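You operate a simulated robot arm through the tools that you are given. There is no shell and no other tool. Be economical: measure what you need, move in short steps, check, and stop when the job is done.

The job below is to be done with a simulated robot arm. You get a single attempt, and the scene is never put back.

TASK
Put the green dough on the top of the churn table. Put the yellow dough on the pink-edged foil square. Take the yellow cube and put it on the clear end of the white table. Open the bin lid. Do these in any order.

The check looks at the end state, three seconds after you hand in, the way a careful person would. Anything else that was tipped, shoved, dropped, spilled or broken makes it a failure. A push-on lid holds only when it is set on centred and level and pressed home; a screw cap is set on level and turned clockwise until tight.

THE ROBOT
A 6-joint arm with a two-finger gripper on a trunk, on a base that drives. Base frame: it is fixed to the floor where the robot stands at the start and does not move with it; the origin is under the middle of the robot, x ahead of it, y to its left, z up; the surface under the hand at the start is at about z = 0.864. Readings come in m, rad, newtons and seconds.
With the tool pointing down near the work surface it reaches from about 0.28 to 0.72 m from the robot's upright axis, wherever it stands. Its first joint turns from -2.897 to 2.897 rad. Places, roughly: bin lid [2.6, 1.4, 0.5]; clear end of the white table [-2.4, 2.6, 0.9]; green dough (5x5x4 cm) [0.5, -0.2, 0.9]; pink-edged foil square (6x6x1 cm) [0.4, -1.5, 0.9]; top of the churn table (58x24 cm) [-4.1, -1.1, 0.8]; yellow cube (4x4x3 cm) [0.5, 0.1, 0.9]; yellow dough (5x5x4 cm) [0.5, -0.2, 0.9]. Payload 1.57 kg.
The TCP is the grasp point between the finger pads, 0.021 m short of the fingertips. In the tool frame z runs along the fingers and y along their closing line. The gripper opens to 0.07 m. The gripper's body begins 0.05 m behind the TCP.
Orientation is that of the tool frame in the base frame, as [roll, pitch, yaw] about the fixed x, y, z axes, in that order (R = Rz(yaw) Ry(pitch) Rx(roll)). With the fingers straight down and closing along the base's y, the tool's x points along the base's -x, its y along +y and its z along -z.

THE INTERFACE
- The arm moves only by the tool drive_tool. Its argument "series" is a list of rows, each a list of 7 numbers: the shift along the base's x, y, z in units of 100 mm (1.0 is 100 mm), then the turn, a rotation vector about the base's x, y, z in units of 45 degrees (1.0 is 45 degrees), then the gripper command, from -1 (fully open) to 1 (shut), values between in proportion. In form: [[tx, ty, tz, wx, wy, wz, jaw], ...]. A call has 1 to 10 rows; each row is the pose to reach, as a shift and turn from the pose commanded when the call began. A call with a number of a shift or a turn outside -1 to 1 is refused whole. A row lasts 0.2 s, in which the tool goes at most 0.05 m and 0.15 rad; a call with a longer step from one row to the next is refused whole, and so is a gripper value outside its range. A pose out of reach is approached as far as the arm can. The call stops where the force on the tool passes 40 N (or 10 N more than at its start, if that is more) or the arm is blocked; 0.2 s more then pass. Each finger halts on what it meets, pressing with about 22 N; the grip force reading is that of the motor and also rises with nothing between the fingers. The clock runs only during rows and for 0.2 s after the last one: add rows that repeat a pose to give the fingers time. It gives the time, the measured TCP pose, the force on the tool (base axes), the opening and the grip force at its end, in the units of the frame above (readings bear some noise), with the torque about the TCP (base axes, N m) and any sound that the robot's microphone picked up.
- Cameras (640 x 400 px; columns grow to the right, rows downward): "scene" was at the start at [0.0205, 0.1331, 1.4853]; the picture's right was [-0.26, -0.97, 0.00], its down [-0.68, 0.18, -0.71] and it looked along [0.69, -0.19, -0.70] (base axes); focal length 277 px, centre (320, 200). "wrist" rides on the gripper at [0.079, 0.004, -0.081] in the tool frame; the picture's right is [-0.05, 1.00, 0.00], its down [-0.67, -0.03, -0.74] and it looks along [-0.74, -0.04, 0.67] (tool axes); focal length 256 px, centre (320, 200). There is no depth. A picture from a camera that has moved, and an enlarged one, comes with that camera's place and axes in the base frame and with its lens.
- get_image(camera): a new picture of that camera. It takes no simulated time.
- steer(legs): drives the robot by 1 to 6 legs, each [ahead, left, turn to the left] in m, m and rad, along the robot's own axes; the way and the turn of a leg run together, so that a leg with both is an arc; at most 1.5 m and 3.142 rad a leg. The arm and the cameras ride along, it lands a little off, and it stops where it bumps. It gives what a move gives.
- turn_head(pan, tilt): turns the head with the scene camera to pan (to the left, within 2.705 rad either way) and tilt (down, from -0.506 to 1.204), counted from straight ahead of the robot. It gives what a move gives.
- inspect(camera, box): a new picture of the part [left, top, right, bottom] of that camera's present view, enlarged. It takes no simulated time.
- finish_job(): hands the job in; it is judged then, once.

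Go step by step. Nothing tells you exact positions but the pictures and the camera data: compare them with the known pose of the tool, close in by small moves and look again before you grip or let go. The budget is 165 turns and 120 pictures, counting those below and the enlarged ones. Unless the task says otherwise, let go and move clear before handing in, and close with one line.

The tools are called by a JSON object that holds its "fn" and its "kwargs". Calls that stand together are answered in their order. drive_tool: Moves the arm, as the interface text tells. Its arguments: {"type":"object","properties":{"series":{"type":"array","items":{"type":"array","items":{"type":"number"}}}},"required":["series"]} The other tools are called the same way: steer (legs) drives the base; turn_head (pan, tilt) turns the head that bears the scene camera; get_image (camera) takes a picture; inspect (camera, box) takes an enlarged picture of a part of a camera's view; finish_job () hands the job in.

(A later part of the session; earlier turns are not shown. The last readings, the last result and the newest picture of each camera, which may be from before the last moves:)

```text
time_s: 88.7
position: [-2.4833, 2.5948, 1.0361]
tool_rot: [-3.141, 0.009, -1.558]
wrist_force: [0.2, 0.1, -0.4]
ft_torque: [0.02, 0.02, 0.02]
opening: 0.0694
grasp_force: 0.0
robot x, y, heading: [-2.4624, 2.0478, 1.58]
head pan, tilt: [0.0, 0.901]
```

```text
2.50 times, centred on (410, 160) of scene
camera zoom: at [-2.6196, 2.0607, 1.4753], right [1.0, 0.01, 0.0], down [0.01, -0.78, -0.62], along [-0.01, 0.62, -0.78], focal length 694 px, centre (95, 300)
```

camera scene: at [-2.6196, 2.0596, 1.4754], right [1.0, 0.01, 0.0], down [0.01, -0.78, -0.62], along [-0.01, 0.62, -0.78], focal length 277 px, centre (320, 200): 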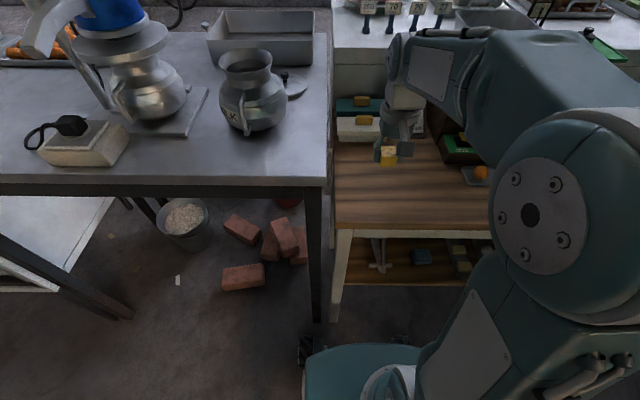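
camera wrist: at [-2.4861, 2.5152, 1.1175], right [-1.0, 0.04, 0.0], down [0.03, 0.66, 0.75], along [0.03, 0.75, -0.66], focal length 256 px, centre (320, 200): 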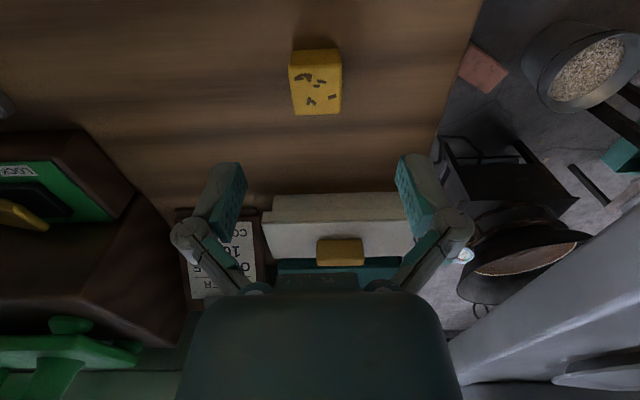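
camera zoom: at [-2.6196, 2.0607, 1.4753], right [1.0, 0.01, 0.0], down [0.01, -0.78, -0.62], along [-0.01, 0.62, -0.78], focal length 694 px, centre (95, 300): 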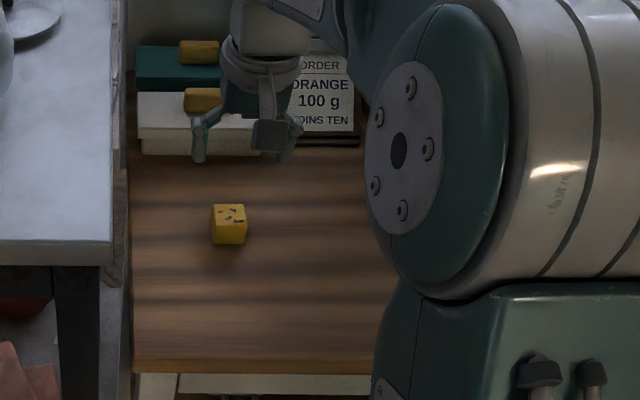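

Cube is on the clear end. Now the bin: I'll raise the tool, back off and look to the right along the alley.

{"fn": "steer", "kwargs": {"legs": [[-0.45, 0, 0]]}}

{"fn": "turn_head", "kwargs": {"pan": -1.3, "tilt": 0.3}}

{"fn": "get_image", "kwargs": {"camera": "scene"}}

{"fn": "turn_head", "kwargs": {"pan": 1.6, "tilt": 0.3}}

{"fn": "get_image", "kwargs": {"camera": "scene"}}

```text
time_s: 91.5
position: [-2.4775, 2.1431, 1.0378]
tool_rot: [3.14, 0.01, -1.56]
wrist_force: [-0.4, 0.0, 0.3]
ft_torque: [-0.02, -0.04, 0.03]
opening: 0.07
grasp_force: 0.0
robot x, y, heading: [-2.4573, 1.5946, 1.585]
head pan, tilt: [0.0, 0.901]
```

```text
time_s: 92.9
position: [-2.4769, 2.1421, 1.0364]
tool_rot: [-3.14, 0.01, -1.562]
wrist_force: [-1.2, -0.9, -1.1]
ft_torque: [0.04, 0.02, 0.0]
opening: 0.0698
grasp_force: 0.1
robot x, y, heading: [-2.4588, 1.5937, 1.581]
head pan, tilt: [-1.3, 0.3]
```

```text
82 pictures are left
camera scene: at [-2.5237, 1.5593, 1.5277], right [0.28, -0.96, 0.0], down [-0.28, -0.08, -0.96], along [0.92, 0.27, -0.3], focal length 277 px, centre (320, 200)
```

scene: 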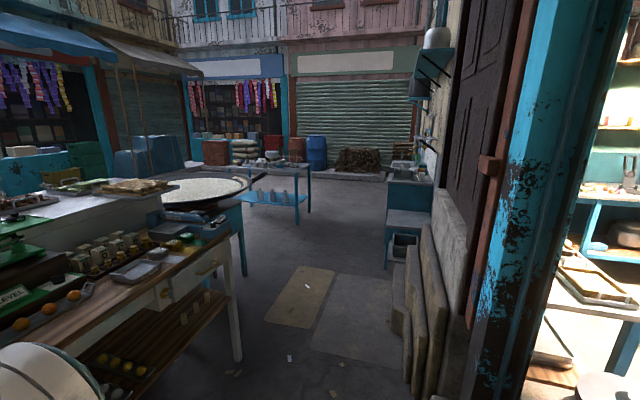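

```text
time_s: 95.5
position: [-2.4775, 2.1423, 1.0367]
tool_rot: [-3.141, 0.01, -1.559]
wrist_force: [0.2, 0.0, 0.2]
ft_torque: [0.02, -0.03, 0.02]
opening: 0.07
grasp_force: 0.1
robot x, y, heading: [-2.4586, 1.5926, 1.583]
head pan, tilt: [1.6, 0.3]
```

```text
81 pictures are left
camera scene: at [-2.7067, 1.5295, 1.5276], right [-0.04, 1.0, 0.0], down [0.3, 0.01, -0.96], along [-0.95, -0.04, -0.3], focal length 277 px, centre (320, 200)
```

scene: 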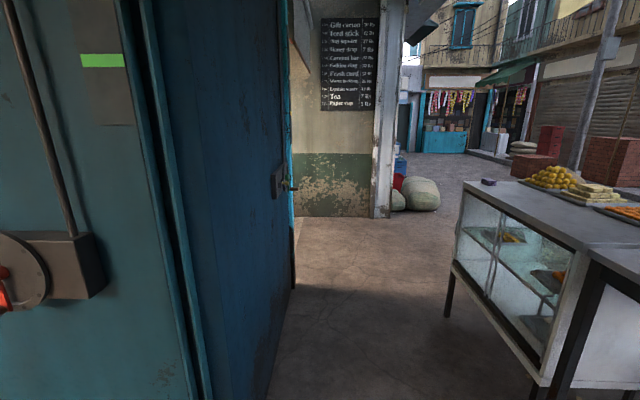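

I see a blue sink-like station near where the bin should be, along the right wall. I'll turn right, shift to the middle of the lane (y about 1.95) and drive along it.

{"fn": "steer", "kwargs": {"legs": [[0, 0, -1.583], [0, 0.36, 0], [1.4, 0, 0]]}}

{"fn": "turn_head", "kwargs": {"pan": 0.0, "tilt": 0.35}}

{"fn": "get_image", "kwargs": {"camera": "scene"}}

```text
time_s: 108.5
position: [-0.4667, 1.8609, 1.0375]
tool_rot: [3.141, 0.008, 3.087]
wrist_force: [0.7, 0.2, 0.7]
ft_torque: [0.03, -0.02, 0.01]
opening: 0.0698
grasp_force: 0.1
robot x, y, heading: [-1.0129, 1.8817, -0.055]
head pan, tilt: [1.6, 0.3]
```

```text
time_s: 110.2
position: [-0.4671, 1.862, 1.0374]
tool_rot: [3.141, 0.011, 3.084]
wrist_force: [-0.4, -0.8, -0.3]
ft_torque: [0.01, 0.01, 0.04]
opening: 0.07
grasp_force: 0.0
robot x, y, heading: [-1.0148, 1.8818, -0.06]
head pan, tilt: [0.0, 0.351]
```

```text
80 pictures are left
camera scene: at [-0.9717, 2.0321, 1.5229], right [-0.06, -1.0, 0.0], down [-0.34, 0.02, -0.94], along [0.94, -0.05, -0.34], focal length 277 px, centre (320, 200)
```

scene: 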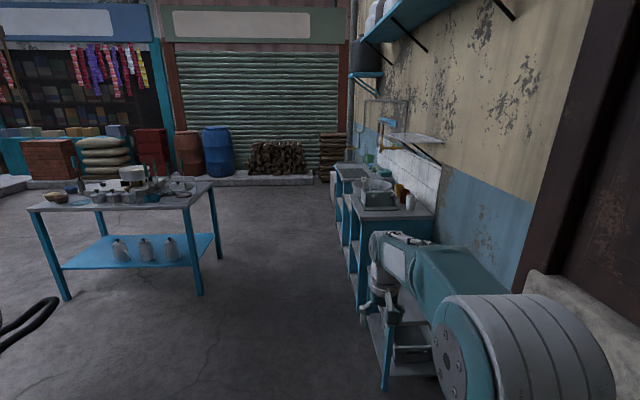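

{"fn": "inspect", "kwargs": {"camera": "scene", "box": [280, 120, 460, 260]}}

```text
2.86 times, centred on (370, 190) of scene
camera zoom: at [-0.9717, 2.0321, 1.5229], right [-0.06, -1.0, 0.0], down [-0.34, 0.02, -0.94], along [0.94, -0.05, -0.34], focal length 793 px, centre (177, 229)
```

zoom: 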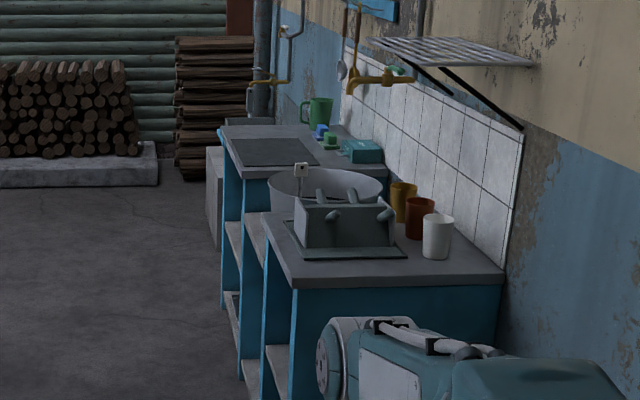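

The grey box just beyond the sink counter should be the bin. I'll drive along the lane (y about 2.2) to get beside it.

{"fn": "steer", "kwargs": {"legs": [[0, 0, 0.06], [0.3, 0.35, 0], [1.4, 0, 0], [0.7, 0, 0]]}}

{"fn": "turn_head", "kwargs": {"pan": -0.5, "tilt": 0.5}}

{"fn": "get_image", "kwargs": {"camera": "scene"}}

```text
time_s: 123.5
position: [1.9602, 2.1752, 1.0369]
tool_rot: [3.14, 0.01, 3.108]
wrist_force: [0.0, -0.1, -0.3]
ft_torque: [0.03, 0.01, 0.02]
opening: 0.07
grasp_force: 0.0
robot x, y, heading: [1.4148, 2.1806, -0.029]
head pan, tilt: [0.0, 0.351]
```

```text
time_s: 124.4
position: [1.9605, 2.1742, 1.0382]
tool_rot: [-3.141, 0.011, 3.107]
wrist_force: [0.0, 0.1, -1.3]
ft_torque: [-0.02, -0.01, 0.04]
opening: 0.0699
grasp_force: 0.1
robot x, y, heading: [1.4136, 2.181, -0.028]
head pan, tilt: [-0.499, 0.499]
```

```text
78 pictures are left
camera scene: at [1.4378, 2.291, 1.5093], right [-0.51, -0.86, 0.0], down [-0.41, 0.24, -0.88], along [0.76, -0.45, -0.48], focal length 277 px, centre (320, 200)
```

scene: 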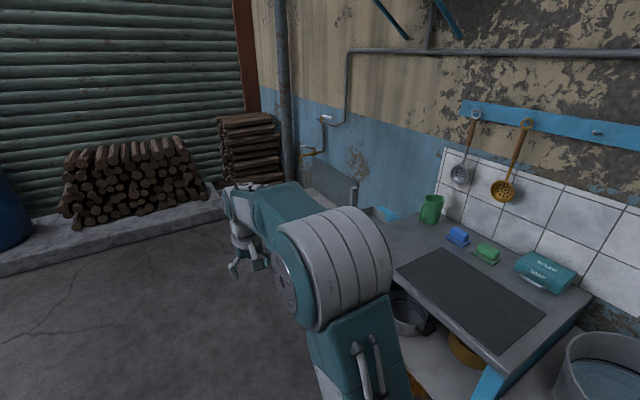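

The arm hides the bin. I'll drive ahead and turn right to face it.

{"fn": "steer", "kwargs": {"legs": [[1.1, 0.15, 0], [0, 0, -1.54]]}}

{"fn": "turn_head", "kwargs": {"pan": 0.0, "tilt": 0.75}}

{"fn": "get_image", "kwargs": {"camera": "scene"}}

{"fn": "get_image", "kwargs": {"camera": "wrist"}}

```text
time_s: 133.8
position: [2.5319, 1.7597, 1.0377]
tool_rot: [-3.142, 0.01, 1.6]
wrist_force: [0.1, 0.1, -0.1]
ft_torque: [-0.01, 0.01, -0.01]
opening: 0.07
grasp_force: 0.1
robot x, y, heading: [2.5042, 2.309, -1.544]
head pan, tilt: [-0.499, 0.499]
```

```text
time_s: 134.7
position: [2.531, 1.7582, 1.0381]
tool_rot: [3.14, 0.011, 1.601]
wrist_force: [-0.2, 0.3, 0.1]
ft_torque: [-0.01, 0.01, -0.02]
opening: 0.07
grasp_force: 0.0
robot x, y, heading: [2.5029, 2.3091, -1.541]
head pan, tilt: [0.0, 0.75]
```

```text
77 pictures are left
camera scene: at [2.6592, 2.2858, 1.4873], right [-1.0, -0.03, 0.0], down [-0.02, 0.68, -0.73], along [0.02, -0.73, -0.68], focal length 277 px, centre (320, 200)
```

scene: 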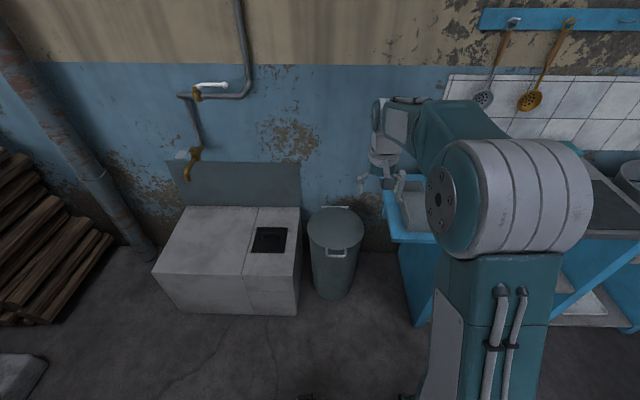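

```text
76 pictures are left
camera wrist: at [2.5343, 1.8398, 1.1185], right [1.0, -0.02, 0.0], down [-0.02, -0.66, 0.75], along [-0.02, -0.75, -0.66], focal length 256 px, centre (320, 200)
```

wrist: 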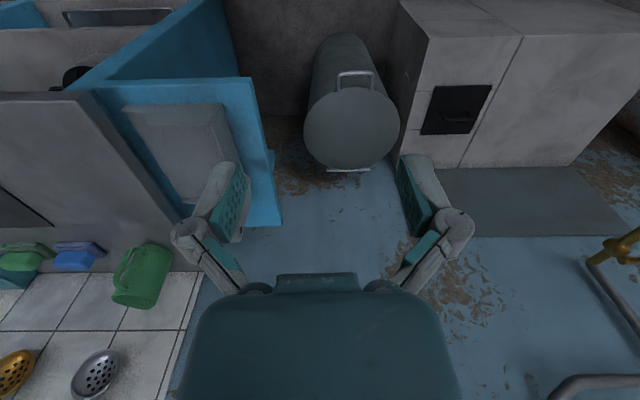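

{"fn": "inspect", "kwargs": {"camera": "scene", "box": [280, 180, 400, 310]}}

{"fn": "inspect", "kwargs": {"camera": "wrist", "box": [260, 0, 440, 200]}}

```text
3.08 times, centred on (340, 245) of scene
camera zoom: at [2.6592, 2.2858, 1.4873], right [-1.0, -0.03, 0.0], down [-0.02, 0.68, -0.73], along [0.02, -0.73, -0.68], focal length 854 px, centre (258, 62)
```

zoom: 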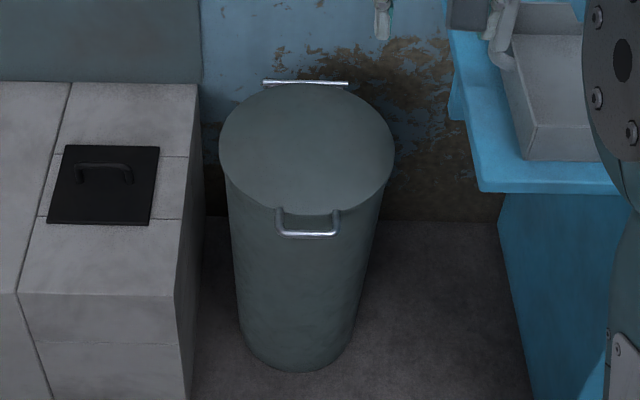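

```text
2.00 times, centred on (350, 100) of wrist
camera zoom: at [2.5343, 1.8398, 1.1185], right [1.0, -0.02, 0.0], down [-0.02, -0.66, 0.75], along [-0.02, -0.75, -0.66], focal length 512 px, centre (260, 400)
```

zoom: 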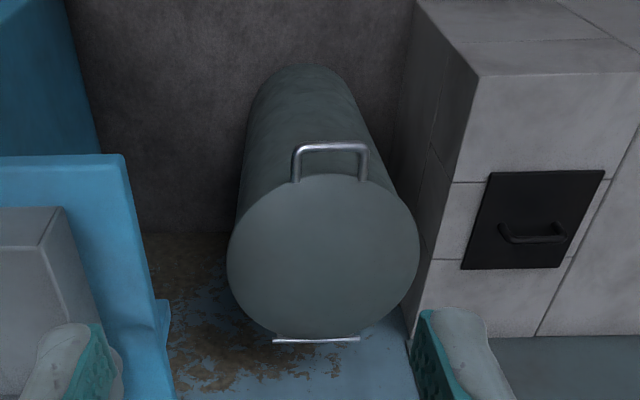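

The bin lid is hinged at the back (y about 1.32) and has a U-handle in front, with its bar at about [2.607, 1.60, 0.535]. I'll turn the gripper 90° so the fingers straddle the bar, retract, then drive closer.

{"fn": "drive_tool", "kwargs": {"series": [[0, 0.15, 0, 0, 0, -0.18, -1], [0, 0.3, 0, 0, 0, -0.36, -1], [0, 0.45, 0, 0, 0, -0.54, -1], [0, 0.6, 0, 0, 0, -0.72, -1], [0, 0.8, 0, 0, 0, -0.9, -1], [0, 0.9, 0, 0, 0, -1, -1]]}}

{"fn": "drive_tool", "kwargs": {"series": [[0, 0.15, 0, 0, 0, -0.18, -1], [0, 0.3, 0, 0, 0, -0.36, -1], [0, 0.45, 0, 0, 0, -0.54, -1], [0, 0.6, 0, 0, 0, -0.72, -1], [0, 0.7, 0, 0, 0, -0.9, -1], [0, 0.8, 0, 0, 0, -1, -1]]}}

{"fn": "steer", "kwargs": {"legs": [[0.3, 0.09, 0]]}}

{"fn": "get_image", "kwargs": {"camera": "wrist"}}

{"fn": "get_image", "kwargs": {"camera": "scene"}}

```text
time_s: 136.1
position: [2.5313, 1.8491, 1.0377]
tool_rot: [-3.139, 0.009, 0.814]
wrist_force: [-0.6, 1.0, 0.4]
ft_torque: [0.01, 0.0, 0.0]
opening: 0.0698
grasp_force: 0.0
robot x, y, heading: [2.5054, 2.3063, -1.537]
head pan, tilt: [0.0, 0.75]
```

```text
time_s: 137.5
position: [2.531, 1.928, 1.0389]
tool_rot: [3.141, 0.014, 0.027]
wrist_force: [0.4, 0.1, -0.3]
ft_torque: [-0.01, -0.01, 0.0]
opening: 0.07
grasp_force: 0.1
robot x, y, heading: [2.509, 2.3049, -1.542]
head pan, tilt: [0.0, 0.75]
```

```text
time_s: 139.6
position: [2.634, 1.634, 1.0395]
tool_rot: [-3.141, 0.011, 0.032]
wrist_force: [-0.7, -0.7, -0.6]
ft_torque: [-0.01, -0.03, 0.01]
opening: 0.0698
grasp_force: 0.0
robot x, y, heading: [2.6073, 2.0113, -1.539]
head pan, tilt: [0.0, 0.75]
```

```text
73 pictures are left
camera wrist: at [2.7144, 1.6313, 1.1187], right [-0.02, -1.0, 0.0], down [-0.66, 0.02, 0.75], along [-0.75, 0.02, -0.66], focal length 256 px, centre (320, 200)
```

wrist: 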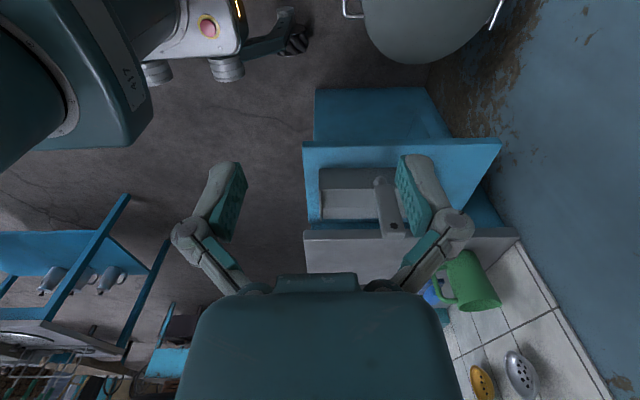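

```text
72 pictures are left
camera scene: at [2.7605, 1.9921, 1.4874], right [-1.0, -0.03, 0.0], down [-0.02, 0.68, -0.73], along [0.02, -0.73, -0.68], focal length 277 px, centre (320, 200)
```

scene: 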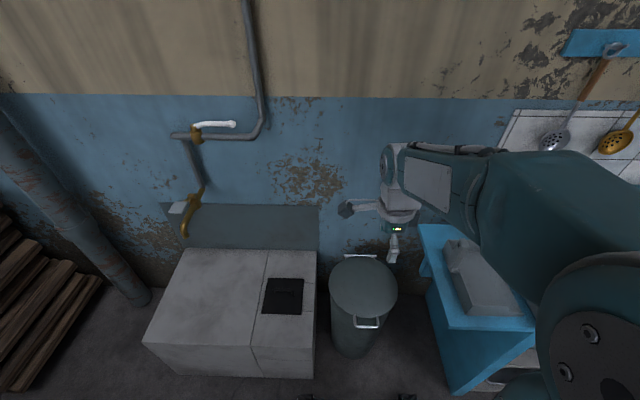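

Handle bar is at about [2.606, 1.583]. I'll position above it and descend in steps.

{"fn": "drive_tool", "kwargs": {"series": [[-0.15, -0.25, -0.2, 0, 0, 0, -1], [-0.27, -0.48, -0.5, 0, 0, 0, -1], [-0.27, -0.48, -1, 0, 0, 0, -1]]}}

{"fn": "drive_tool", "kwargs": {"series": [[0, 0, -0.5, 0, 0, 0, -1], [0, 0, -1, 0, 0, 0, -1]]}}

{"fn": "drive_tool", "kwargs": {"series": [[0, 0, -0.5, 0, 0, 0, -1], [0, 0, -1, 0, 0, 0, -1]]}}

{"fn": "get_image", "kwargs": {"camera": "wrist"}}

{"fn": "get_image", "kwargs": {"camera": "scene"}}

```text
time_s: 140.4
position: [2.6046, 1.5846, 0.9368]
tool_rot: [-3.14, 0.011, 0.031]
wrist_force: [-0.1, -0.3, 0.3]
ft_torque: [-0.04, -0.02, -0.03]
opening: 0.0697
grasp_force: 0.1
robot x, y, heading: [2.605, 2.0091, -1.541]
head pan, tilt: [0.0, 0.75]
```

```text
time_s: 141.0
position: [2.6055, 1.5824, 0.8387]
tool_rot: [-3.14, 0.012, 0.032]
wrist_force: [1.0, 1.0, -0.2]
ft_torque: [-0.01, 0.02, -0.02]
opening: 0.0698
grasp_force: 0.2
robot x, y, heading: [2.6066, 2.0145, -1.546]
head pan, tilt: [0.0, 0.75]
```

```text
time_s: 141.6
position: [2.604, 1.582, 0.7357]
tool_rot: [-3.141, 0.013, 0.032]
wrist_force: [0.2, -0.7, -0.7]
ft_torque: [0.01, 0.01, 0.0]
opening: 0.07
grasp_force: 0.0
robot x, y, heading: [2.609, 2.0105, -1.544]
head pan, tilt: [0.0, 0.75]
```

```text
71 pictures are left
camera wrist: at [2.6851, 1.5813, 0.8151], right [-0.02, -1.0, 0.0], down [-0.66, 0.02, 0.75], along [-0.75, 0.02, -0.66], focal length 256 px, centre (320, 200)
```

wrist: 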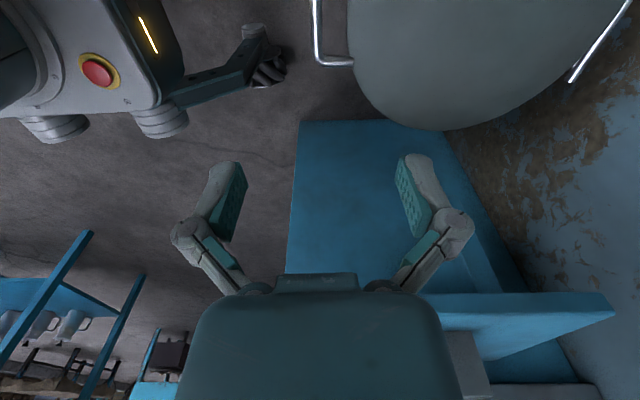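

```text
70 pictures are left
camera scene: at [2.7616, 1.9912, 1.4873], right [-1.0, -0.03, 0.0], down [-0.02, 0.68, -0.73], along [0.02, -0.73, -0.68], focal length 277 px, centre (320, 200)
```

scene: 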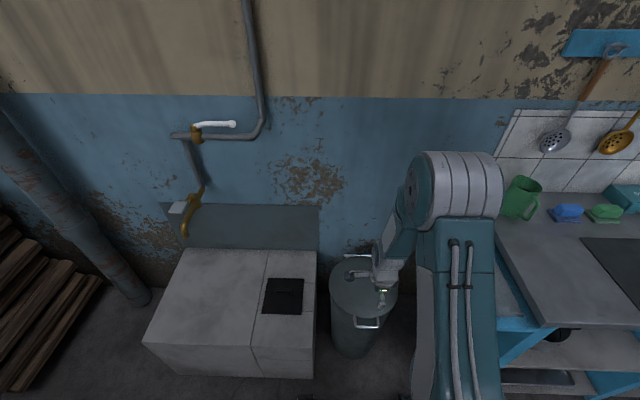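

Aligned in y with the bar. I'll come down another 0.12 m and recheck.

{"fn": "drive_tool", "kwargs": {"series": [[0, 0.05, -0.4, 0, 0, 0, -1], [0, 0.05, -0.8, 0, 0, 0, -1], [0, 0.05, -1, 0, 0, 0, -1]]}}

{"fn": "get_image", "kwargs": {"camera": "wrist"}}

{"fn": "inspect", "kwargs": {"camera": "scene", "box": [310, 230, 430, 350]}}

```text
time_s: 142.4
position: [2.6047, 1.5907, 0.6358]
tool_rot: [-3.14, 0.011, 0.03]
wrist_force: [0.2, -0.6, -0.1]
ft_torque: [0.01, 0.0, 0.03]
opening: 0.0698
grasp_force: 0.0
robot x, y, heading: [2.6016, 2.0128, -1.54]
head pan, tilt: [0.0, 0.75]
```

```text
69 pictures are left
camera wrist: at [2.6855, 1.5889, 0.7169], right [-0.02, -1.0, 0.0], down [-0.66, 0.02, 0.75], along [-0.75, 0.02, -0.66], focal length 256 px, centre (320, 200)
```

wrist: 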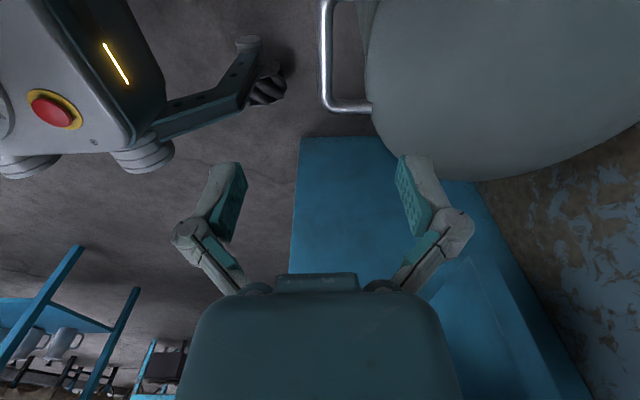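

```text
3.33 times, centred on (370, 290) of scene
camera zoom: at [2.7617, 1.9911, 1.4872], right [-1.0, -0.03, 0.0], down [-0.02, 0.68, -0.73], along [0.02, -0.73, -0.68], focal length 925 px, centre (153, -100)
```

zoom: 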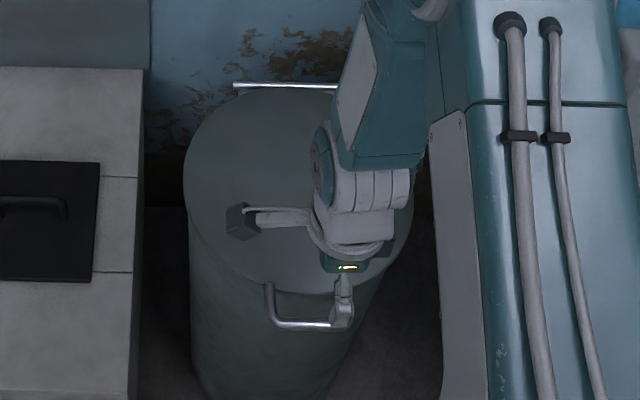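

The bar is at y 1.587, z about 0.511, with the lid rim 30 mm behind it. I'll narrow the opening to about 22 mm and approach.

{"fn": "drive_tool", "kwargs": {"series": [[0, -0.04, -0.2, 0, 0, 0, 0.37], [0, -0.04, -0.6, 0, 0, 0, 0.37], [0, -0.04, -0.85, 0, 0, 0, 0.37], [0, -0.04, -0.85, 0, 0, 0, 0.37]]}}

{"fn": "get_image", "kwargs": {"camera": "wrist"}}

{"fn": "inspect", "kwargs": {"camera": "scene", "box": [310, 230, 430, 350]}}

```text
time_s: 143.4
position: [2.6082, 1.5872, 0.5534]
tool_rot: [-3.141, 0.014, 0.033]
wrist_force: [1.2, -0.5, -0.4]
ft_torque: [0.0, 0.0, -0.04]
opening: 0.0221
grasp_force: 0.0
robot x, y, heading: [2.6075, 2.0148, -1.54]
head pan, tilt: [0.0, 0.75]
```

```text
67 pictures are left
camera wrist: at [2.689, 1.5856, 0.6335], right [-0.02, -1.0, 0.0], down [-0.66, 0.02, 0.75], along [-0.75, 0.02, -0.66], focal length 256 px, centre (320, 200)
```

wrist: 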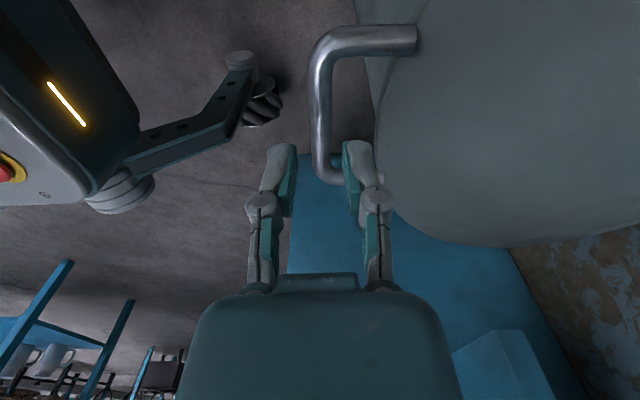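

```text
3.33 times, centred on (370, 290) of scene
camera zoom: at [2.7617, 1.991, 1.4872], right [-1.0, -0.03, 0.0], down [-0.02, 0.68, -0.73], along [0.02, -0.73, -0.68], focal length 925 px, centre (153, -100)
```

zoom: 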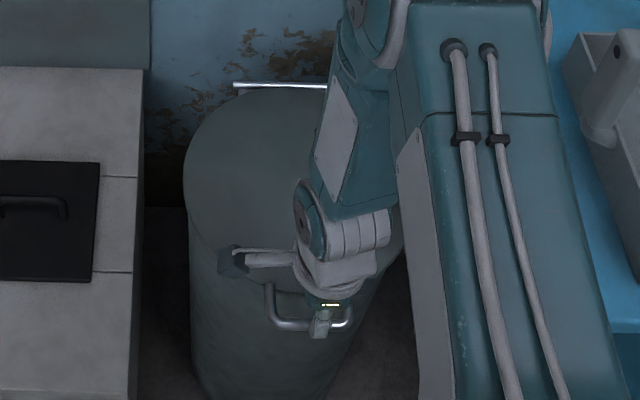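

Fingers straddle the bar correctly. I'll descend 35 mm and close.

{"fn": "drive_tool", "kwargs": {"series": [[0, 0, -0.15, 0, 0, 0, 0.37], [0, 0, -0.35, 0, 0, 0, 0.37], [0, 0, -0.35, 0, 0, 0, 0.37]]}}

{"fn": "get_image", "kwargs": {"camera": "wrist"}}

```text
time_s: 144.2
position: [2.606, 1.5873, 0.5196]
tool_rot: [3.141, 0.011, 0.029]
wrist_force: [0.2, -0.3, -0.2]
ft_torque: [-0.01, 0.0, 0.01]
opening: 0.0223
grasp_force: 0.0
robot x, y, heading: [2.6061, 2.0101, -1.54]
head pan, tilt: [0.0, 0.75]
```

```text
65 pictures are left
camera wrist: at [2.6874, 1.5856, 0.5994], right [-0.02, -1.0, 0.0], down [-0.66, 0.01, 0.75], along [-0.75, 0.02, -0.66], focal length 256 px, centre (320, 200)
```

wrist: 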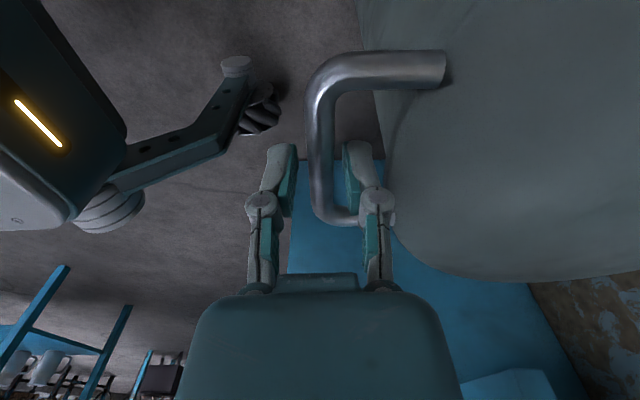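

The bar is between the pads. Closing, then a small test lift.

{"fn": "drive_tool", "kwargs": {"series": [[0, 0, 0, 0, 0, 0, 1], [0, 0, 0, 0, 0, 0, 1], [0, 0, 0, 0, 0, 0, 1]]}}

{"fn": "drive_tool", "kwargs": {"series": [[0, 0, 0.1, 0, 0, 0, 1], [0, -0.01, 0.2, 0, 0, 0, 1], [0, -0.02, 0.3, 0, 0, 0, 1], [0, -0.02, 0.3, 0, 0, 0, 1]]}}

{"fn": "get_image", "kwargs": {"camera": "wrist"}}

```text
time_s: 145.0
position: [2.6061, 1.5881, 0.5197]
tool_rot: [3.141, 0.01, 0.03]
wrist_force: [-1.1, -4.4, 1.1]
ft_torque: [-0.03, 0.04, -0.49]
opening: 0.0115
grasp_force: 32.0
robot x, y, heading: [2.6063, 2.0107, -1.544]
head pan, tilt: [0.0, 0.75]
```

```text
time_s: 146.0
position: [2.607, 1.5847, 0.5495]
tool_rot: [-3.139, 0.011, 0.028]
wrist_force: [-3.1, -4.3, -1.2]
ft_torque: [-0.02, 0.23, -0.5]
opening: 0.0113
grasp_force: 31.9
robot x, y, heading: [2.6096, 2.0116, -1.541]
head pan, tilt: [0.0, 0.75]
```

```text
64 pictures are left
camera wrist: at [2.6874, 1.5831, 0.6287], right [-0.02, -1.0, 0.0], down [-0.66, 0.01, 0.75], along [-0.75, 0.02, -0.66], focal length 256 px, centre (320, 200)
```

wrist: 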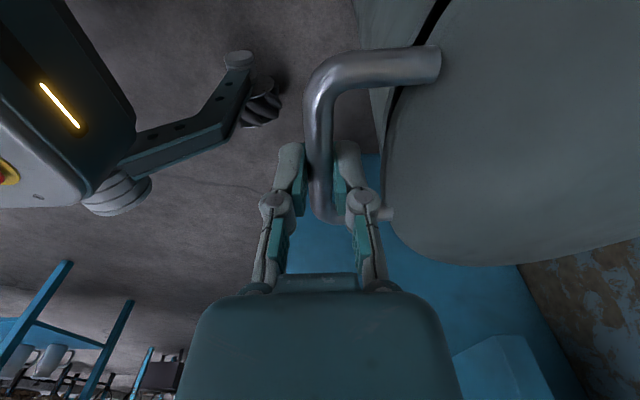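

The lid is lifting. I'll continue along the arc about the hinge at [y 1.294, z 0.515].

{"fn": "drive_tool", "kwargs": {"series": [[0, -0.04, 0.23, 0, 0, 0, 1], [0, -0.08, 0.46, 0, 0, 0, 1], [0, -0.16, 0.7, 0, 0, 0, 1], [0, -0.26, 0.94, 0, 0, 0, 1], [0, -0.26, 0.94, 0, 0, 0, 1]]}}

{"fn": "drive_tool", "kwargs": {"series": [[0, -0.17, 0.31, 0, 0, 0, 1], [0, -0.38, 0.6, 0, 0, 0, 1], [0, -0.62, 0.87, 0, 0, 0, 1], [0, -0.62, 0.87, 0, 0, 0, 1]]}}

{"fn": "get_image", "kwargs": {"camera": "wrist"}}

{"fn": "get_image", "kwargs": {"camera": "scene"}}

```text
time_s: 147.2
position: [2.6063, 1.5556, 0.6452]
tool_rot: [3.14, 0.01, 0.029]
wrist_force: [-11.4, -13.5, -6.6]
ft_torque: [-0.12, 0.25, -0.49]
opening: 0.0114
grasp_force: 31.7
robot x, y, heading: [2.6064, 2.0145, -1.541]
head pan, tilt: [0.0, 0.75]
```

```text
time_s: 148.2
position: [2.6074, 1.4946, 0.7303]
tool_rot: [3.141, 0.011, 0.032]
wrist_force: [-5.2, -6.6, -7.5]
ft_torque: [-0.08, -0.09, -0.46]
opening: 0.0116
grasp_force: 31.9
robot x, y, heading: [2.6044, 2.0126, -1.54]
head pan, tilt: [0.0, 0.75]
```

```text
63 pictures are left
camera wrist: at [2.6884, 1.4939, 0.811], right [-0.02, -1.0, 0.0], down [-0.66, 0.01, 0.75], along [-0.75, 0.02, -0.66], focal length 256 px, centre (320, 200)
```

wrist: 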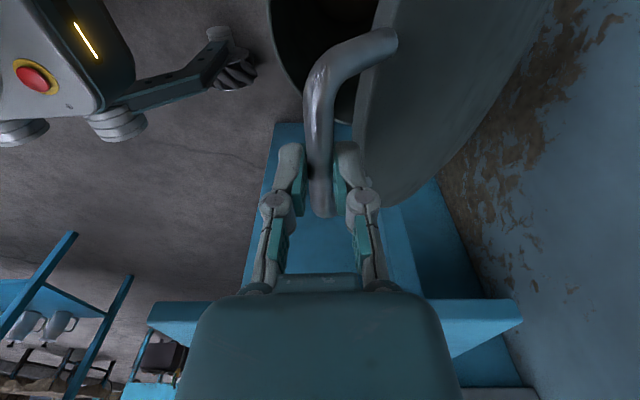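

```text
62 pictures are left
camera scene: at [2.7609, 1.9902, 1.4873], right [-1.0, -0.03, 0.0], down [-0.02, 0.68, -0.73], along [0.02, -0.73, -0.68], focal length 277 px, centre (320, 200)
```

scene: 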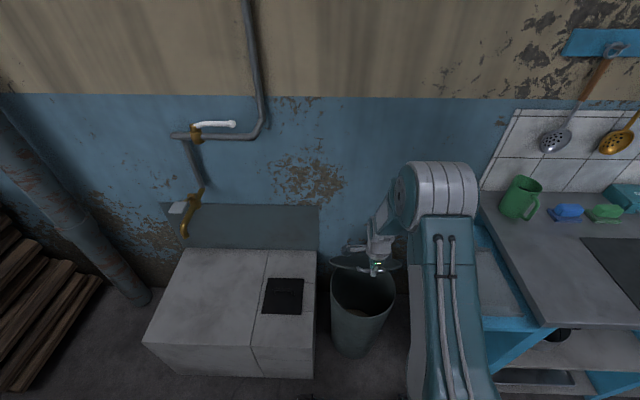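

Going well. Continuing to about 75°.

{"fn": "drive_tool", "kwargs": {"series": [[0, -0.27, 0.23, 0, 0, 0, 1], [0, -0.57, 0.43, 0, 0, 0, 1], [0, -0.89, 0.59, 0, 0, 0, 1], [0, -0.89, 0.59, 0, 0, 0, 1]]}}

{"fn": "drive_tool", "kwargs": {"series": [[0, -0.17, 0.07, 0, 0, 0, 1], [0, -0.34, 0.12, 0, 0, 0, 1], [0, -0.34, 0.12, 0, 0, 0, 1]]}}

{"fn": "get_image", "kwargs": {"camera": "wrist"}}

{"fn": "get_image", "kwargs": {"camera": "scene"}}

```text
time_s: 149.2
position: [2.6077, 1.4073, 0.7909]
tool_rot: [3.14, 0.011, 0.032]
wrist_force: [1.5, 11.4, 23.5]
ft_torque: [0.13, 0.03, -0.55]
opening: 0.0115
grasp_force: 31.6
robot x, y, heading: [2.6027, 2.0122, -1.538]
head pan, tilt: [0.0, 0.75]
```

```text
time_s: 150.0
position: [2.6069, 1.3712, 0.8008]
tool_rot: [3.141, 0.013, 0.029]
wrist_force: [2.2, 6.5, 17.6]
ft_torque: [0.04, -0.04, -0.54]
opening: 0.0114
grasp_force: 31.6
robot x, y, heading: [2.6092, 2.0124, -1.54]
head pan, tilt: [0.0, 0.75]
```

```text
61 pictures are left
camera wrist: at [2.6885, 1.3693, 0.8814], right [-0.02, -1.0, 0.0], down [-0.66, 0.02, 0.75], along [-0.75, 0.02, -0.66], focal length 256 px, centre (320, 200)
```

wrist: 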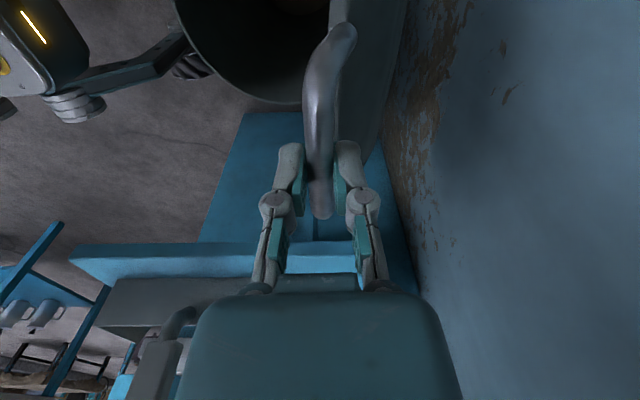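

```text
60 pictures are left
camera scene: at [2.7621, 1.9922, 1.4873], right [-1.0, -0.03, 0.0], down [-0.02, 0.68, -0.73], along [0.02, -0.73, -0.68], focal length 277 px, centre (320, 200)
```

scene: 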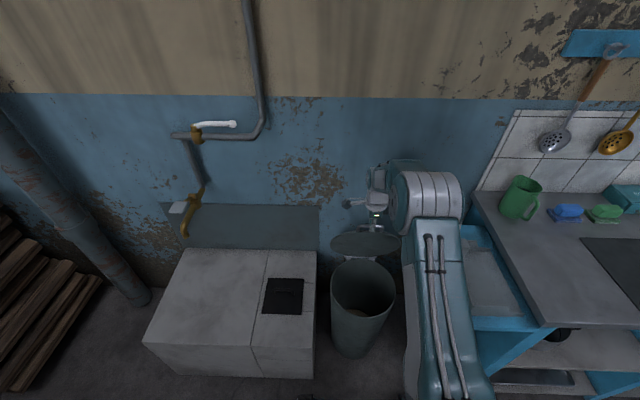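

About 75° now. Continuing to just past vertical, a hair higher.

{"fn": "drive_tool", "kwargs": {"series": [[0, -0.17, 0.08, 0, 0, 0, 1], [0, -0.35, 0.13, 0, 0, 0, 1], [0, -0.53, 0.15, 0, 0, 0, 1], [0, -0.7, 0.16, 0, 0, 0, 1], [0, -0.85, 0.16, 0, 0, 0, 1], [0, -0.95, 0.15, 0, 0, 0, 1]]}}

{"fn": "get_image", "kwargs": {"camera": "wrist"}}

{"fn": "get_image", "kwargs": {"camera": "scene"}}

```text
time_s: 151.4
position: [2.6088, 1.2792, 0.8146]
tool_rot: [-3.139, 0.013, 0.029]
wrist_force: [-3.6, 0.1, -16.5]
ft_torque: [0.04, 0.14, -0.48]
opening: 0.0115
grasp_force: 32.1
robot x, y, heading: [2.61, 2.0147, -1.541]
head pan, tilt: [0.0, 0.75]
```

```text
59 pictures are left
camera wrist: at [2.6885, 1.2766, 0.8944], right [-0.02, -1.0, 0.0], down [-0.66, 0.01, 0.75], along [-0.75, 0.02, -0.66], focal length 256 px, centre (320, 200)
```

wrist: 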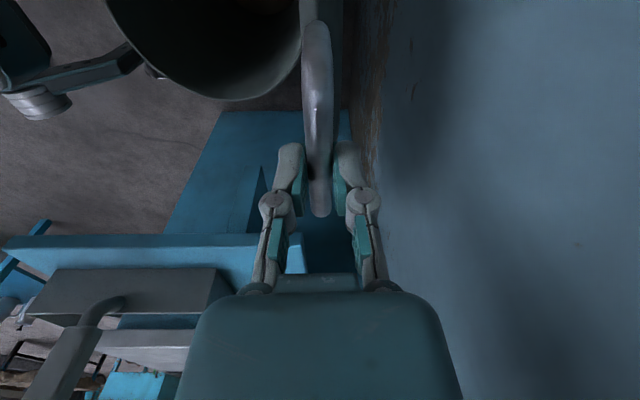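

```text
58 pictures are left
camera scene: at [2.7611, 1.9887, 1.4872], right [-1.0, -0.03, 0.0], down [-0.02, 0.68, -0.73], along [0.02, -0.73, -0.68], focal length 277 px, centre (320, 200)
```

scene: 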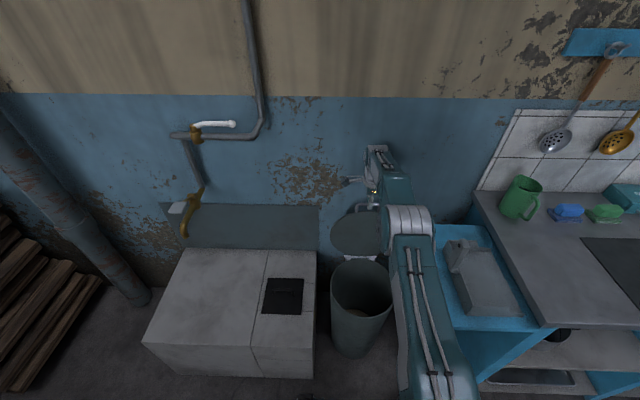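

The lid is just past vertical. I'll push 2 cm farther so it stays, watching the force.

{"fn": "drive_tool", "kwargs": {"series": [[0, -0.07, -0.01, 0, 0, 0, 1], [0, -0.14, -0.03, 0, 0, 0, 1], [0, -0.22, -0.05, 0, 0, 0, 1], [0, -0.22, -0.05, 0, 0, 0, 1]]}}

```text
time_s: 152.4
position: [2.608, 1.2662, 0.8147]
tool_rot: [3.134, 0.013, 0.03]
wrist_force: [1.3, -1.8, 16.3]
ft_torque: [-0.03, -0.02, -0.5]
opening: 0.0116
grasp_force: 32.2
out of reach, approached as far as the arm can: row 2, 3, 4
robot x, y, heading: [2.6077, 2.0119, -1.539]
head pan, tilt: [0.0, 0.75]
```

Reach is at its limit; I'll edge the base forward 3 cm to bring the lid to about 100°.

{"fn": "steer", "kwargs": {"legs": [[0.03, 0, 0]]}}

{"fn": "get_image", "kwargs": {"camera": "wrist"}}

```text
time_s: 153.2
position: [2.607, 1.2369, 0.8099]
tool_rot: [-3.141, 0.014, 0.031]
wrist_force: [-4.0, -2.3, 8.1]
ft_torque: [-0.04, -0.1, -0.48]
opening: 0.0116
grasp_force: 32.3
robot x, y, heading: [2.6048, 1.9813, -1.546]
head pan, tilt: [0.0, 0.75]
```

```text
57 pictures are left
camera wrist: at [2.6886, 1.2359, 0.8899], right [-0.02, -1.0, 0.0], down [-0.66, 0.01, 0.75], along [-0.75, 0.02, -0.66], focal length 256 px, centre (320, 200)
```

wrist: 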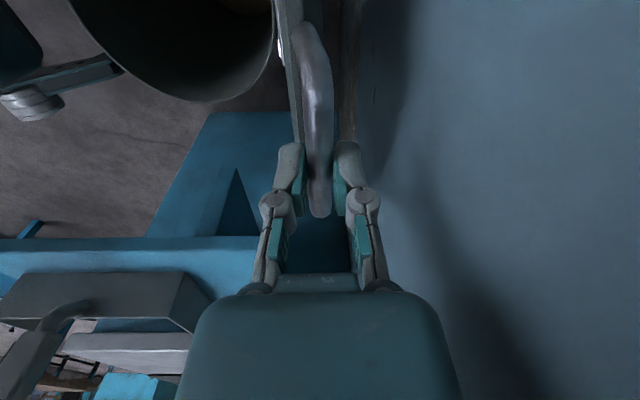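

The lid is at about 100°. I'll open the fingers slightly and rise straight up.

{"fn": "drive_tool", "kwargs": {"series": [[0, 0, 0, 0, 0, 0, 0.2], [0, 0, 0, 0, 0, 0, 0.2], [0, 0, 0.2, 0, 0, 0, 0.2], [0, 0, 0.5, 0, 0, 0, 0.2], [0, 0, 0.9, 0, 0, 0, 0.2]]}}

{"fn": "get_image", "kwargs": {"camera": "wrist"}}

{"fn": "get_image", "kwargs": {"camera": "scene"}}

```text
time_s: 154.4
position: [2.6078, 1.2416, 0.8979]
tool_rot: [-3.136, 0.012, 0.031]
wrist_force: [0.5, 0.9, -1.1]
ft_torque: [-0.01, -0.02, 0.02]
opening: 0.0281
grasp_force: 0.0
out of reach, approached as far as the arm can: row 4, 5
robot x, y, heading: [2.6089, 1.9847, -1.543]
head pan, tilt: [0.0, 0.75]
```

```text
56 pictures are left
camera wrist: at [2.6892, 1.2407, 0.9785], right [-0.02, -1.0, 0.0], down [-0.66, 0.01, 0.75], along [-0.75, 0.02, -0.66], focal length 256 px, centre (320, 200)
```

wrist: 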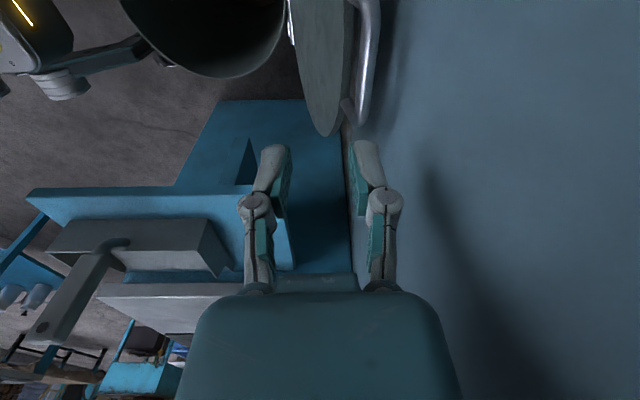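

```text
55 pictures are left
camera scene: at [2.7626, 1.9601, 1.4872], right [-1.0, -0.03, 0.0], down [-0.02, 0.68, -0.73], along [0.02, -0.73, -0.68], focal length 277 px, centre (320, 200)
```

scene: 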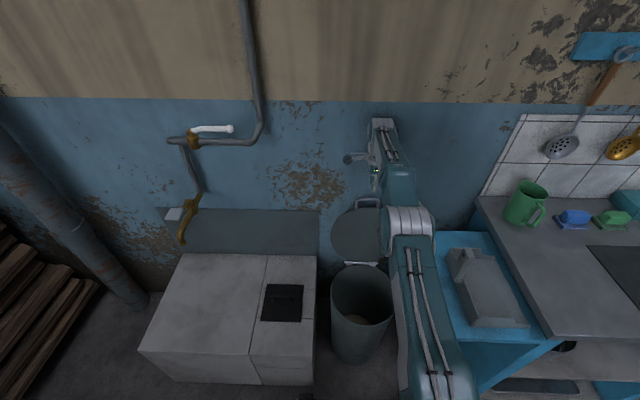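

The lid stays open, leaning back. I'll raise the arm, retract and back away.

{"fn": "drive_tool", "kwargs": {"series": [[0, 0.2, 0.3, 0, 0, 0, 0.2], [0, 0.5, 0.6, 0, 0, 0, -1], [0, 0.8, 0.9, 0, 0, 0, -1], [0, 1, 1, 0, 0, 0, -1]]}}

{"fn": "drive_tool", "kwargs": {"series": [[0, 0.4, 0, 0, 0, 0.18, -1], [0, 0.8, 0, 0, 0, 0.36, -1], [0, 1, 0, 0, 0, 0.54, -1], [0, 1, 0, 0, 0, 0.72, -1], [0, 1, 0, 0, 0, 0.9, -1], [0, 1, 0, 0, 0, 1, -1]]}}

{"fn": "drive_tool", "kwargs": {"series": [[0, 0.3, 0, 0, 0, 0.18, -1], [0, 0.6, 0, 0, 0, 0.36, -1], [0, 0.9, 0, 0, 0, 0.54, -1], [0, 1, 0, 0, 0, 0.72, -1], [0, 1, 0, 0, 0, 0.9, -1], [0, 1, 0, 0, 0, 1, -1]]}}

{"fn": "steer", "kwargs": {"legs": [[-0.3, 0, 0], [0, 0, -1.57]]}}

{"fn": "turn_head", "kwargs": {"pan": 0.8, "tilt": 0.6}}

{"fn": "get_image", "kwargs": {"camera": "scene"}}

```text
time_s: 155.4
position: [2.609, 1.3445, 0.9997]
tool_rot: [-3.14, 0.012, 0.032]
wrist_force: [-0.6, 0.7, -0.3]
ft_torque: [0.04, -0.01, 0.02]
opening: 0.0698
grasp_force: 0.1
robot x, y, heading: [2.6084, 1.9819, -1.54]
head pan, tilt: [0.0, 0.75]
```

```text
time_s: 156.8
position: [2.6064, 1.4437, 0.9993]
tool_rot: [-3.141, 0.012, 0.818]
wrist_force: [-0.1, -0.2, -0.7]
ft_torque: [0.01, 0.01, 0.0]
opening: 0.0703
grasp_force: 0.1
robot x, y, heading: [2.608, 1.9849, -1.539]
head pan, tilt: [0.0, 0.75]
```

```text
time_s: 158.2
position: [2.6072, 1.5457, 0.9988]
tool_rot: [-3.141, 0.01, 1.603]
wrist_force: [0.9, -0.4, 0.1]
ft_torque: [0.02, 0.0, 0.02]
opening: 0.07
grasp_force: 0.0
robot x, y, heading: [2.6085, 1.9804, -1.536]
head pan, tilt: [0.0, 0.75]
```

```text
time_s: 164.2
position: [2.1605, 2.2913, 0.9995]
tool_rot: [-3.141, 0.01, 0.018]
wrist_force: [0.4, 0.1, -0.4]
ft_torque: [-0.05, 0.04, 0.01]
opening: 0.0699
grasp_force: 0.1
robot x, y, heading: [2.5968, 2.2856, -3.125]
head pan, tilt: [0.0, 0.75]
```

```text
time_s: 165.3
position: [2.1606, 2.2913, 0.9991]
tool_rot: [3.141, 0.01, 0.017]
wrist_force: [0.3, -0.4, -0.3]
ft_torque: [0.01, -0.01, 0.02]
opening: 0.0702
grasp_force: 0.0
robot x, y, heading: [2.6015, 2.2867, -3.123]
head pan, tilt: [0.799, 0.6]
```

```text
54 pictures are left
camera scene: at [2.5978, 2.0673, 1.5001], right [-0.73, 0.68, 0.0], down [0.39, 0.41, -0.82], along [-0.56, -0.6, -0.57], focal length 277 px, centre (320, 200)
```

scene: 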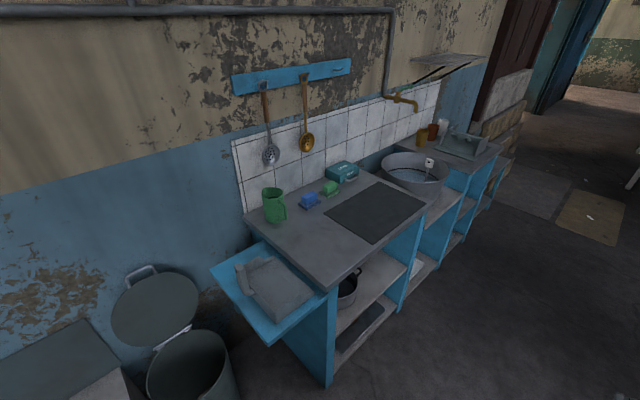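

The lid stays open and nothing is disturbed. Now I'll drive back along the lane toward the shop opening.

{"fn": "steer", "kwargs": {"legs": [[1.45, 0, -0.01], [1.2, 0.05, 0], [0.7, 0.18, 0]]}}

{"fn": "turn_head", "kwargs": {"pan": 0.2, "tilt": 0.4}}

{"fn": "get_image", "kwargs": {"camera": "scene"}}

```text
time_s: 181.6
position: [-1.158, 2.1031, 0.9994]
tool_rot: [-3.141, 0.01, -0.011]
wrist_force: [0.6, -0.4, -0.1]
ft_torque: [0.04, 0.03, 0.01]
opening: 0.07
grasp_force: 0.0
robot x, y, heading: [-0.7183, 2.0821, 3.127]
head pan, tilt: [0.799, 0.6]
```

```text
time_s: 182.6
position: [-1.1563, 2.1033, 0.9997]
tool_rot: [3.142, 0.009, -0.013]
wrist_force: [0.4, -0.3, 0.1]
ft_torque: [0.0, -0.01, 0.01]
opening: 0.0701
grasp_force: 0.1
robot x, y, heading: [-0.7196, 2.0888, 3.13]
head pan, tilt: [0.201, 0.4]
```

```text
53 pictures are left
camera scene: at [-0.7547, 1.9116, 1.5183], right [-0.19, 0.98, 0.0], down [0.38, 0.07, -0.92], along [-0.9, -0.17, -0.39], focal length 277 px, centre (320, 200)
```

scene: 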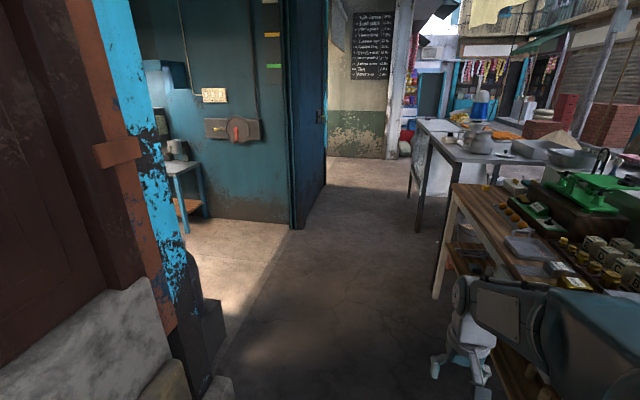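

I'll go on to x about -2.2 and peek toward the churn table's area beyond the shop wall.

{"fn": "steer", "kwargs": {"legs": [[1.5, 0.15, 0]]}}

{"fn": "turn_head", "kwargs": {"pan": 0.25, "tilt": 0.35}}

{"fn": "get_image", "kwargs": {"camera": "scene"}}

```text
refused: leg 1 is longer than a leg can be; nothing moved
```

```text
time_s: 183.2
position: [-1.1563, 2.103, 0.9997]
tool_rot: [3.141, 0.011, -0.012]
wrist_force: [0.2, -1.2, -0.2]
ft_torque: [0.0, 0.0, -0.01]
opening: 0.0702
grasp_force: 0.0
robot x, y, heading: [-0.7238, 2.0843, 3.129]
head pan, tilt: [0.25, 0.351]
```

```text
52 pictures are left
camera scene: at [-0.7542, 1.9072, 1.5229], right [-0.24, 0.97, 0.0], down [0.34, 0.08, -0.94], along [-0.91, -0.22, -0.34], focal length 277 px, centre (320, 200)
```

scene: 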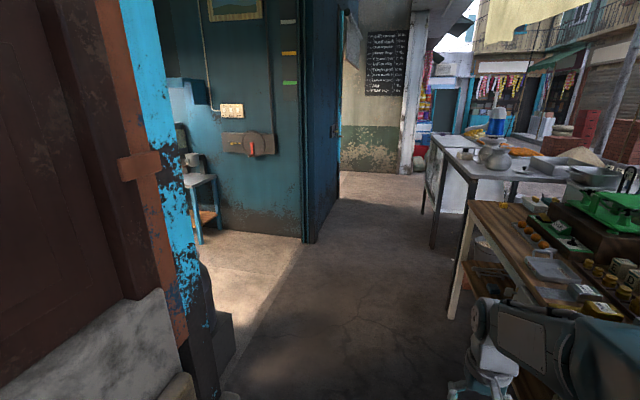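

{"fn": "steer", "kwargs": {"legs": [[1.4, 0.1, 0], [1.0, 0.05, 0]]}}

{"fn": "turn_head", "kwargs": {"pan": 0.7, "tilt": 0.35}}

{"fn": "get_image", "kwargs": {"camera": "scene"}}

```text
time_s: 195.1
position: [-3.5795, 2.0935, 0.9993]
tool_rot: [3.141, 0.009, -0.068]
wrist_force: [0.1, 0.3, 0.5]
ft_torque: [-0.02, 0.01, 0.0]
opening: 0.0697
grasp_force: 0.1
robot x, y, heading: [-3.1404, 2.0512, 3.074]
head pan, tilt: [0.25, 0.351]
```

```text
time_s: 196.0
position: [-3.5797, 2.0937, 1.0001]
tool_rot: [3.14, 0.009, -0.068]
wrist_force: [-0.4, 0.5, -0.2]
ft_torque: [0.03, -0.02, -0.03]
opening: 0.0699
grasp_force: 0.0
robot x, y, heading: [-3.1491, 2.0491, 3.072]
head pan, tilt: [0.7, 0.351]
```

```text
51 pictures are left
camera scene: at [-3.1721, 1.8375, 1.5229], right [-0.59, 0.81, 0.0], down [0.28, 0.2, -0.94], along [-0.76, -0.55, -0.34], focal length 277 px, centre (320, 200)
```

scene: 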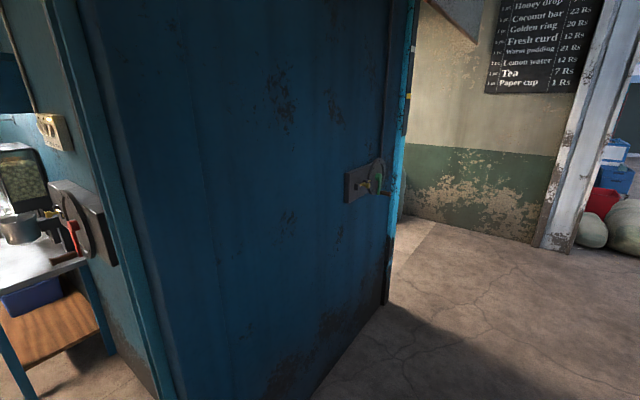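

The next room's entrance is farther, beyond x = -5. I'll drive there and look in before fetching the green dough.

{"fn": "steer", "kwargs": {"legs": [[0, 0.1, 0.07], [1.2, 0.0, 0], [1.1, 0, 0]]}}

{"fn": "turn_head", "kwargs": {"pan": 1.3, "tilt": 0.35}}

{"fn": "get_image", "kwargs": {"camera": "scene"}}

```text
time_s: 208.1
position: [-5.8975, 1.9997, 0.9994]
tool_rot: [3.142, 0.01, -0.017]
wrist_force: [-0.7, -0.2, 0.1]
ft_torque: [0.01, -0.01, 0.0]
opening: 0.0698
grasp_force: 0.0
robot x, y, heading: [-5.4656, 1.9765, 3.121]
head pan, tilt: [0.7, 0.351]
```

```text
time_s: 209.1
position: [-5.8972, 1.999, 0.9996]
tool_rot: [3.14, 0.011, -0.017]
wrist_force: [0.0, 0.5, -0.8]
ft_torque: [-0.01, 0.03, -0.01]
opening: 0.0698
grasp_force: 0.0
robot x, y, heading: [-5.4614, 1.9729, 3.125]
head pan, tilt: [1.3, 0.351]
```

```text
50 pictures are left
camera scene: at [-5.4318, 1.733, 1.5229], right [-0.96, 0.28, 0.0], down [0.1, 0.33, -0.94], along [-0.27, -0.9, -0.34], focal length 277 px, centre (320, 200)
```

scene: 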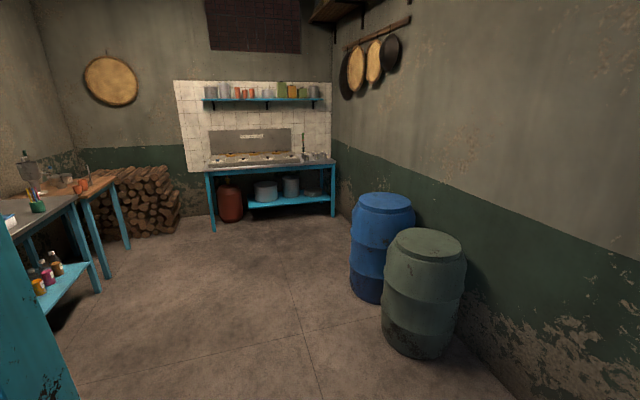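

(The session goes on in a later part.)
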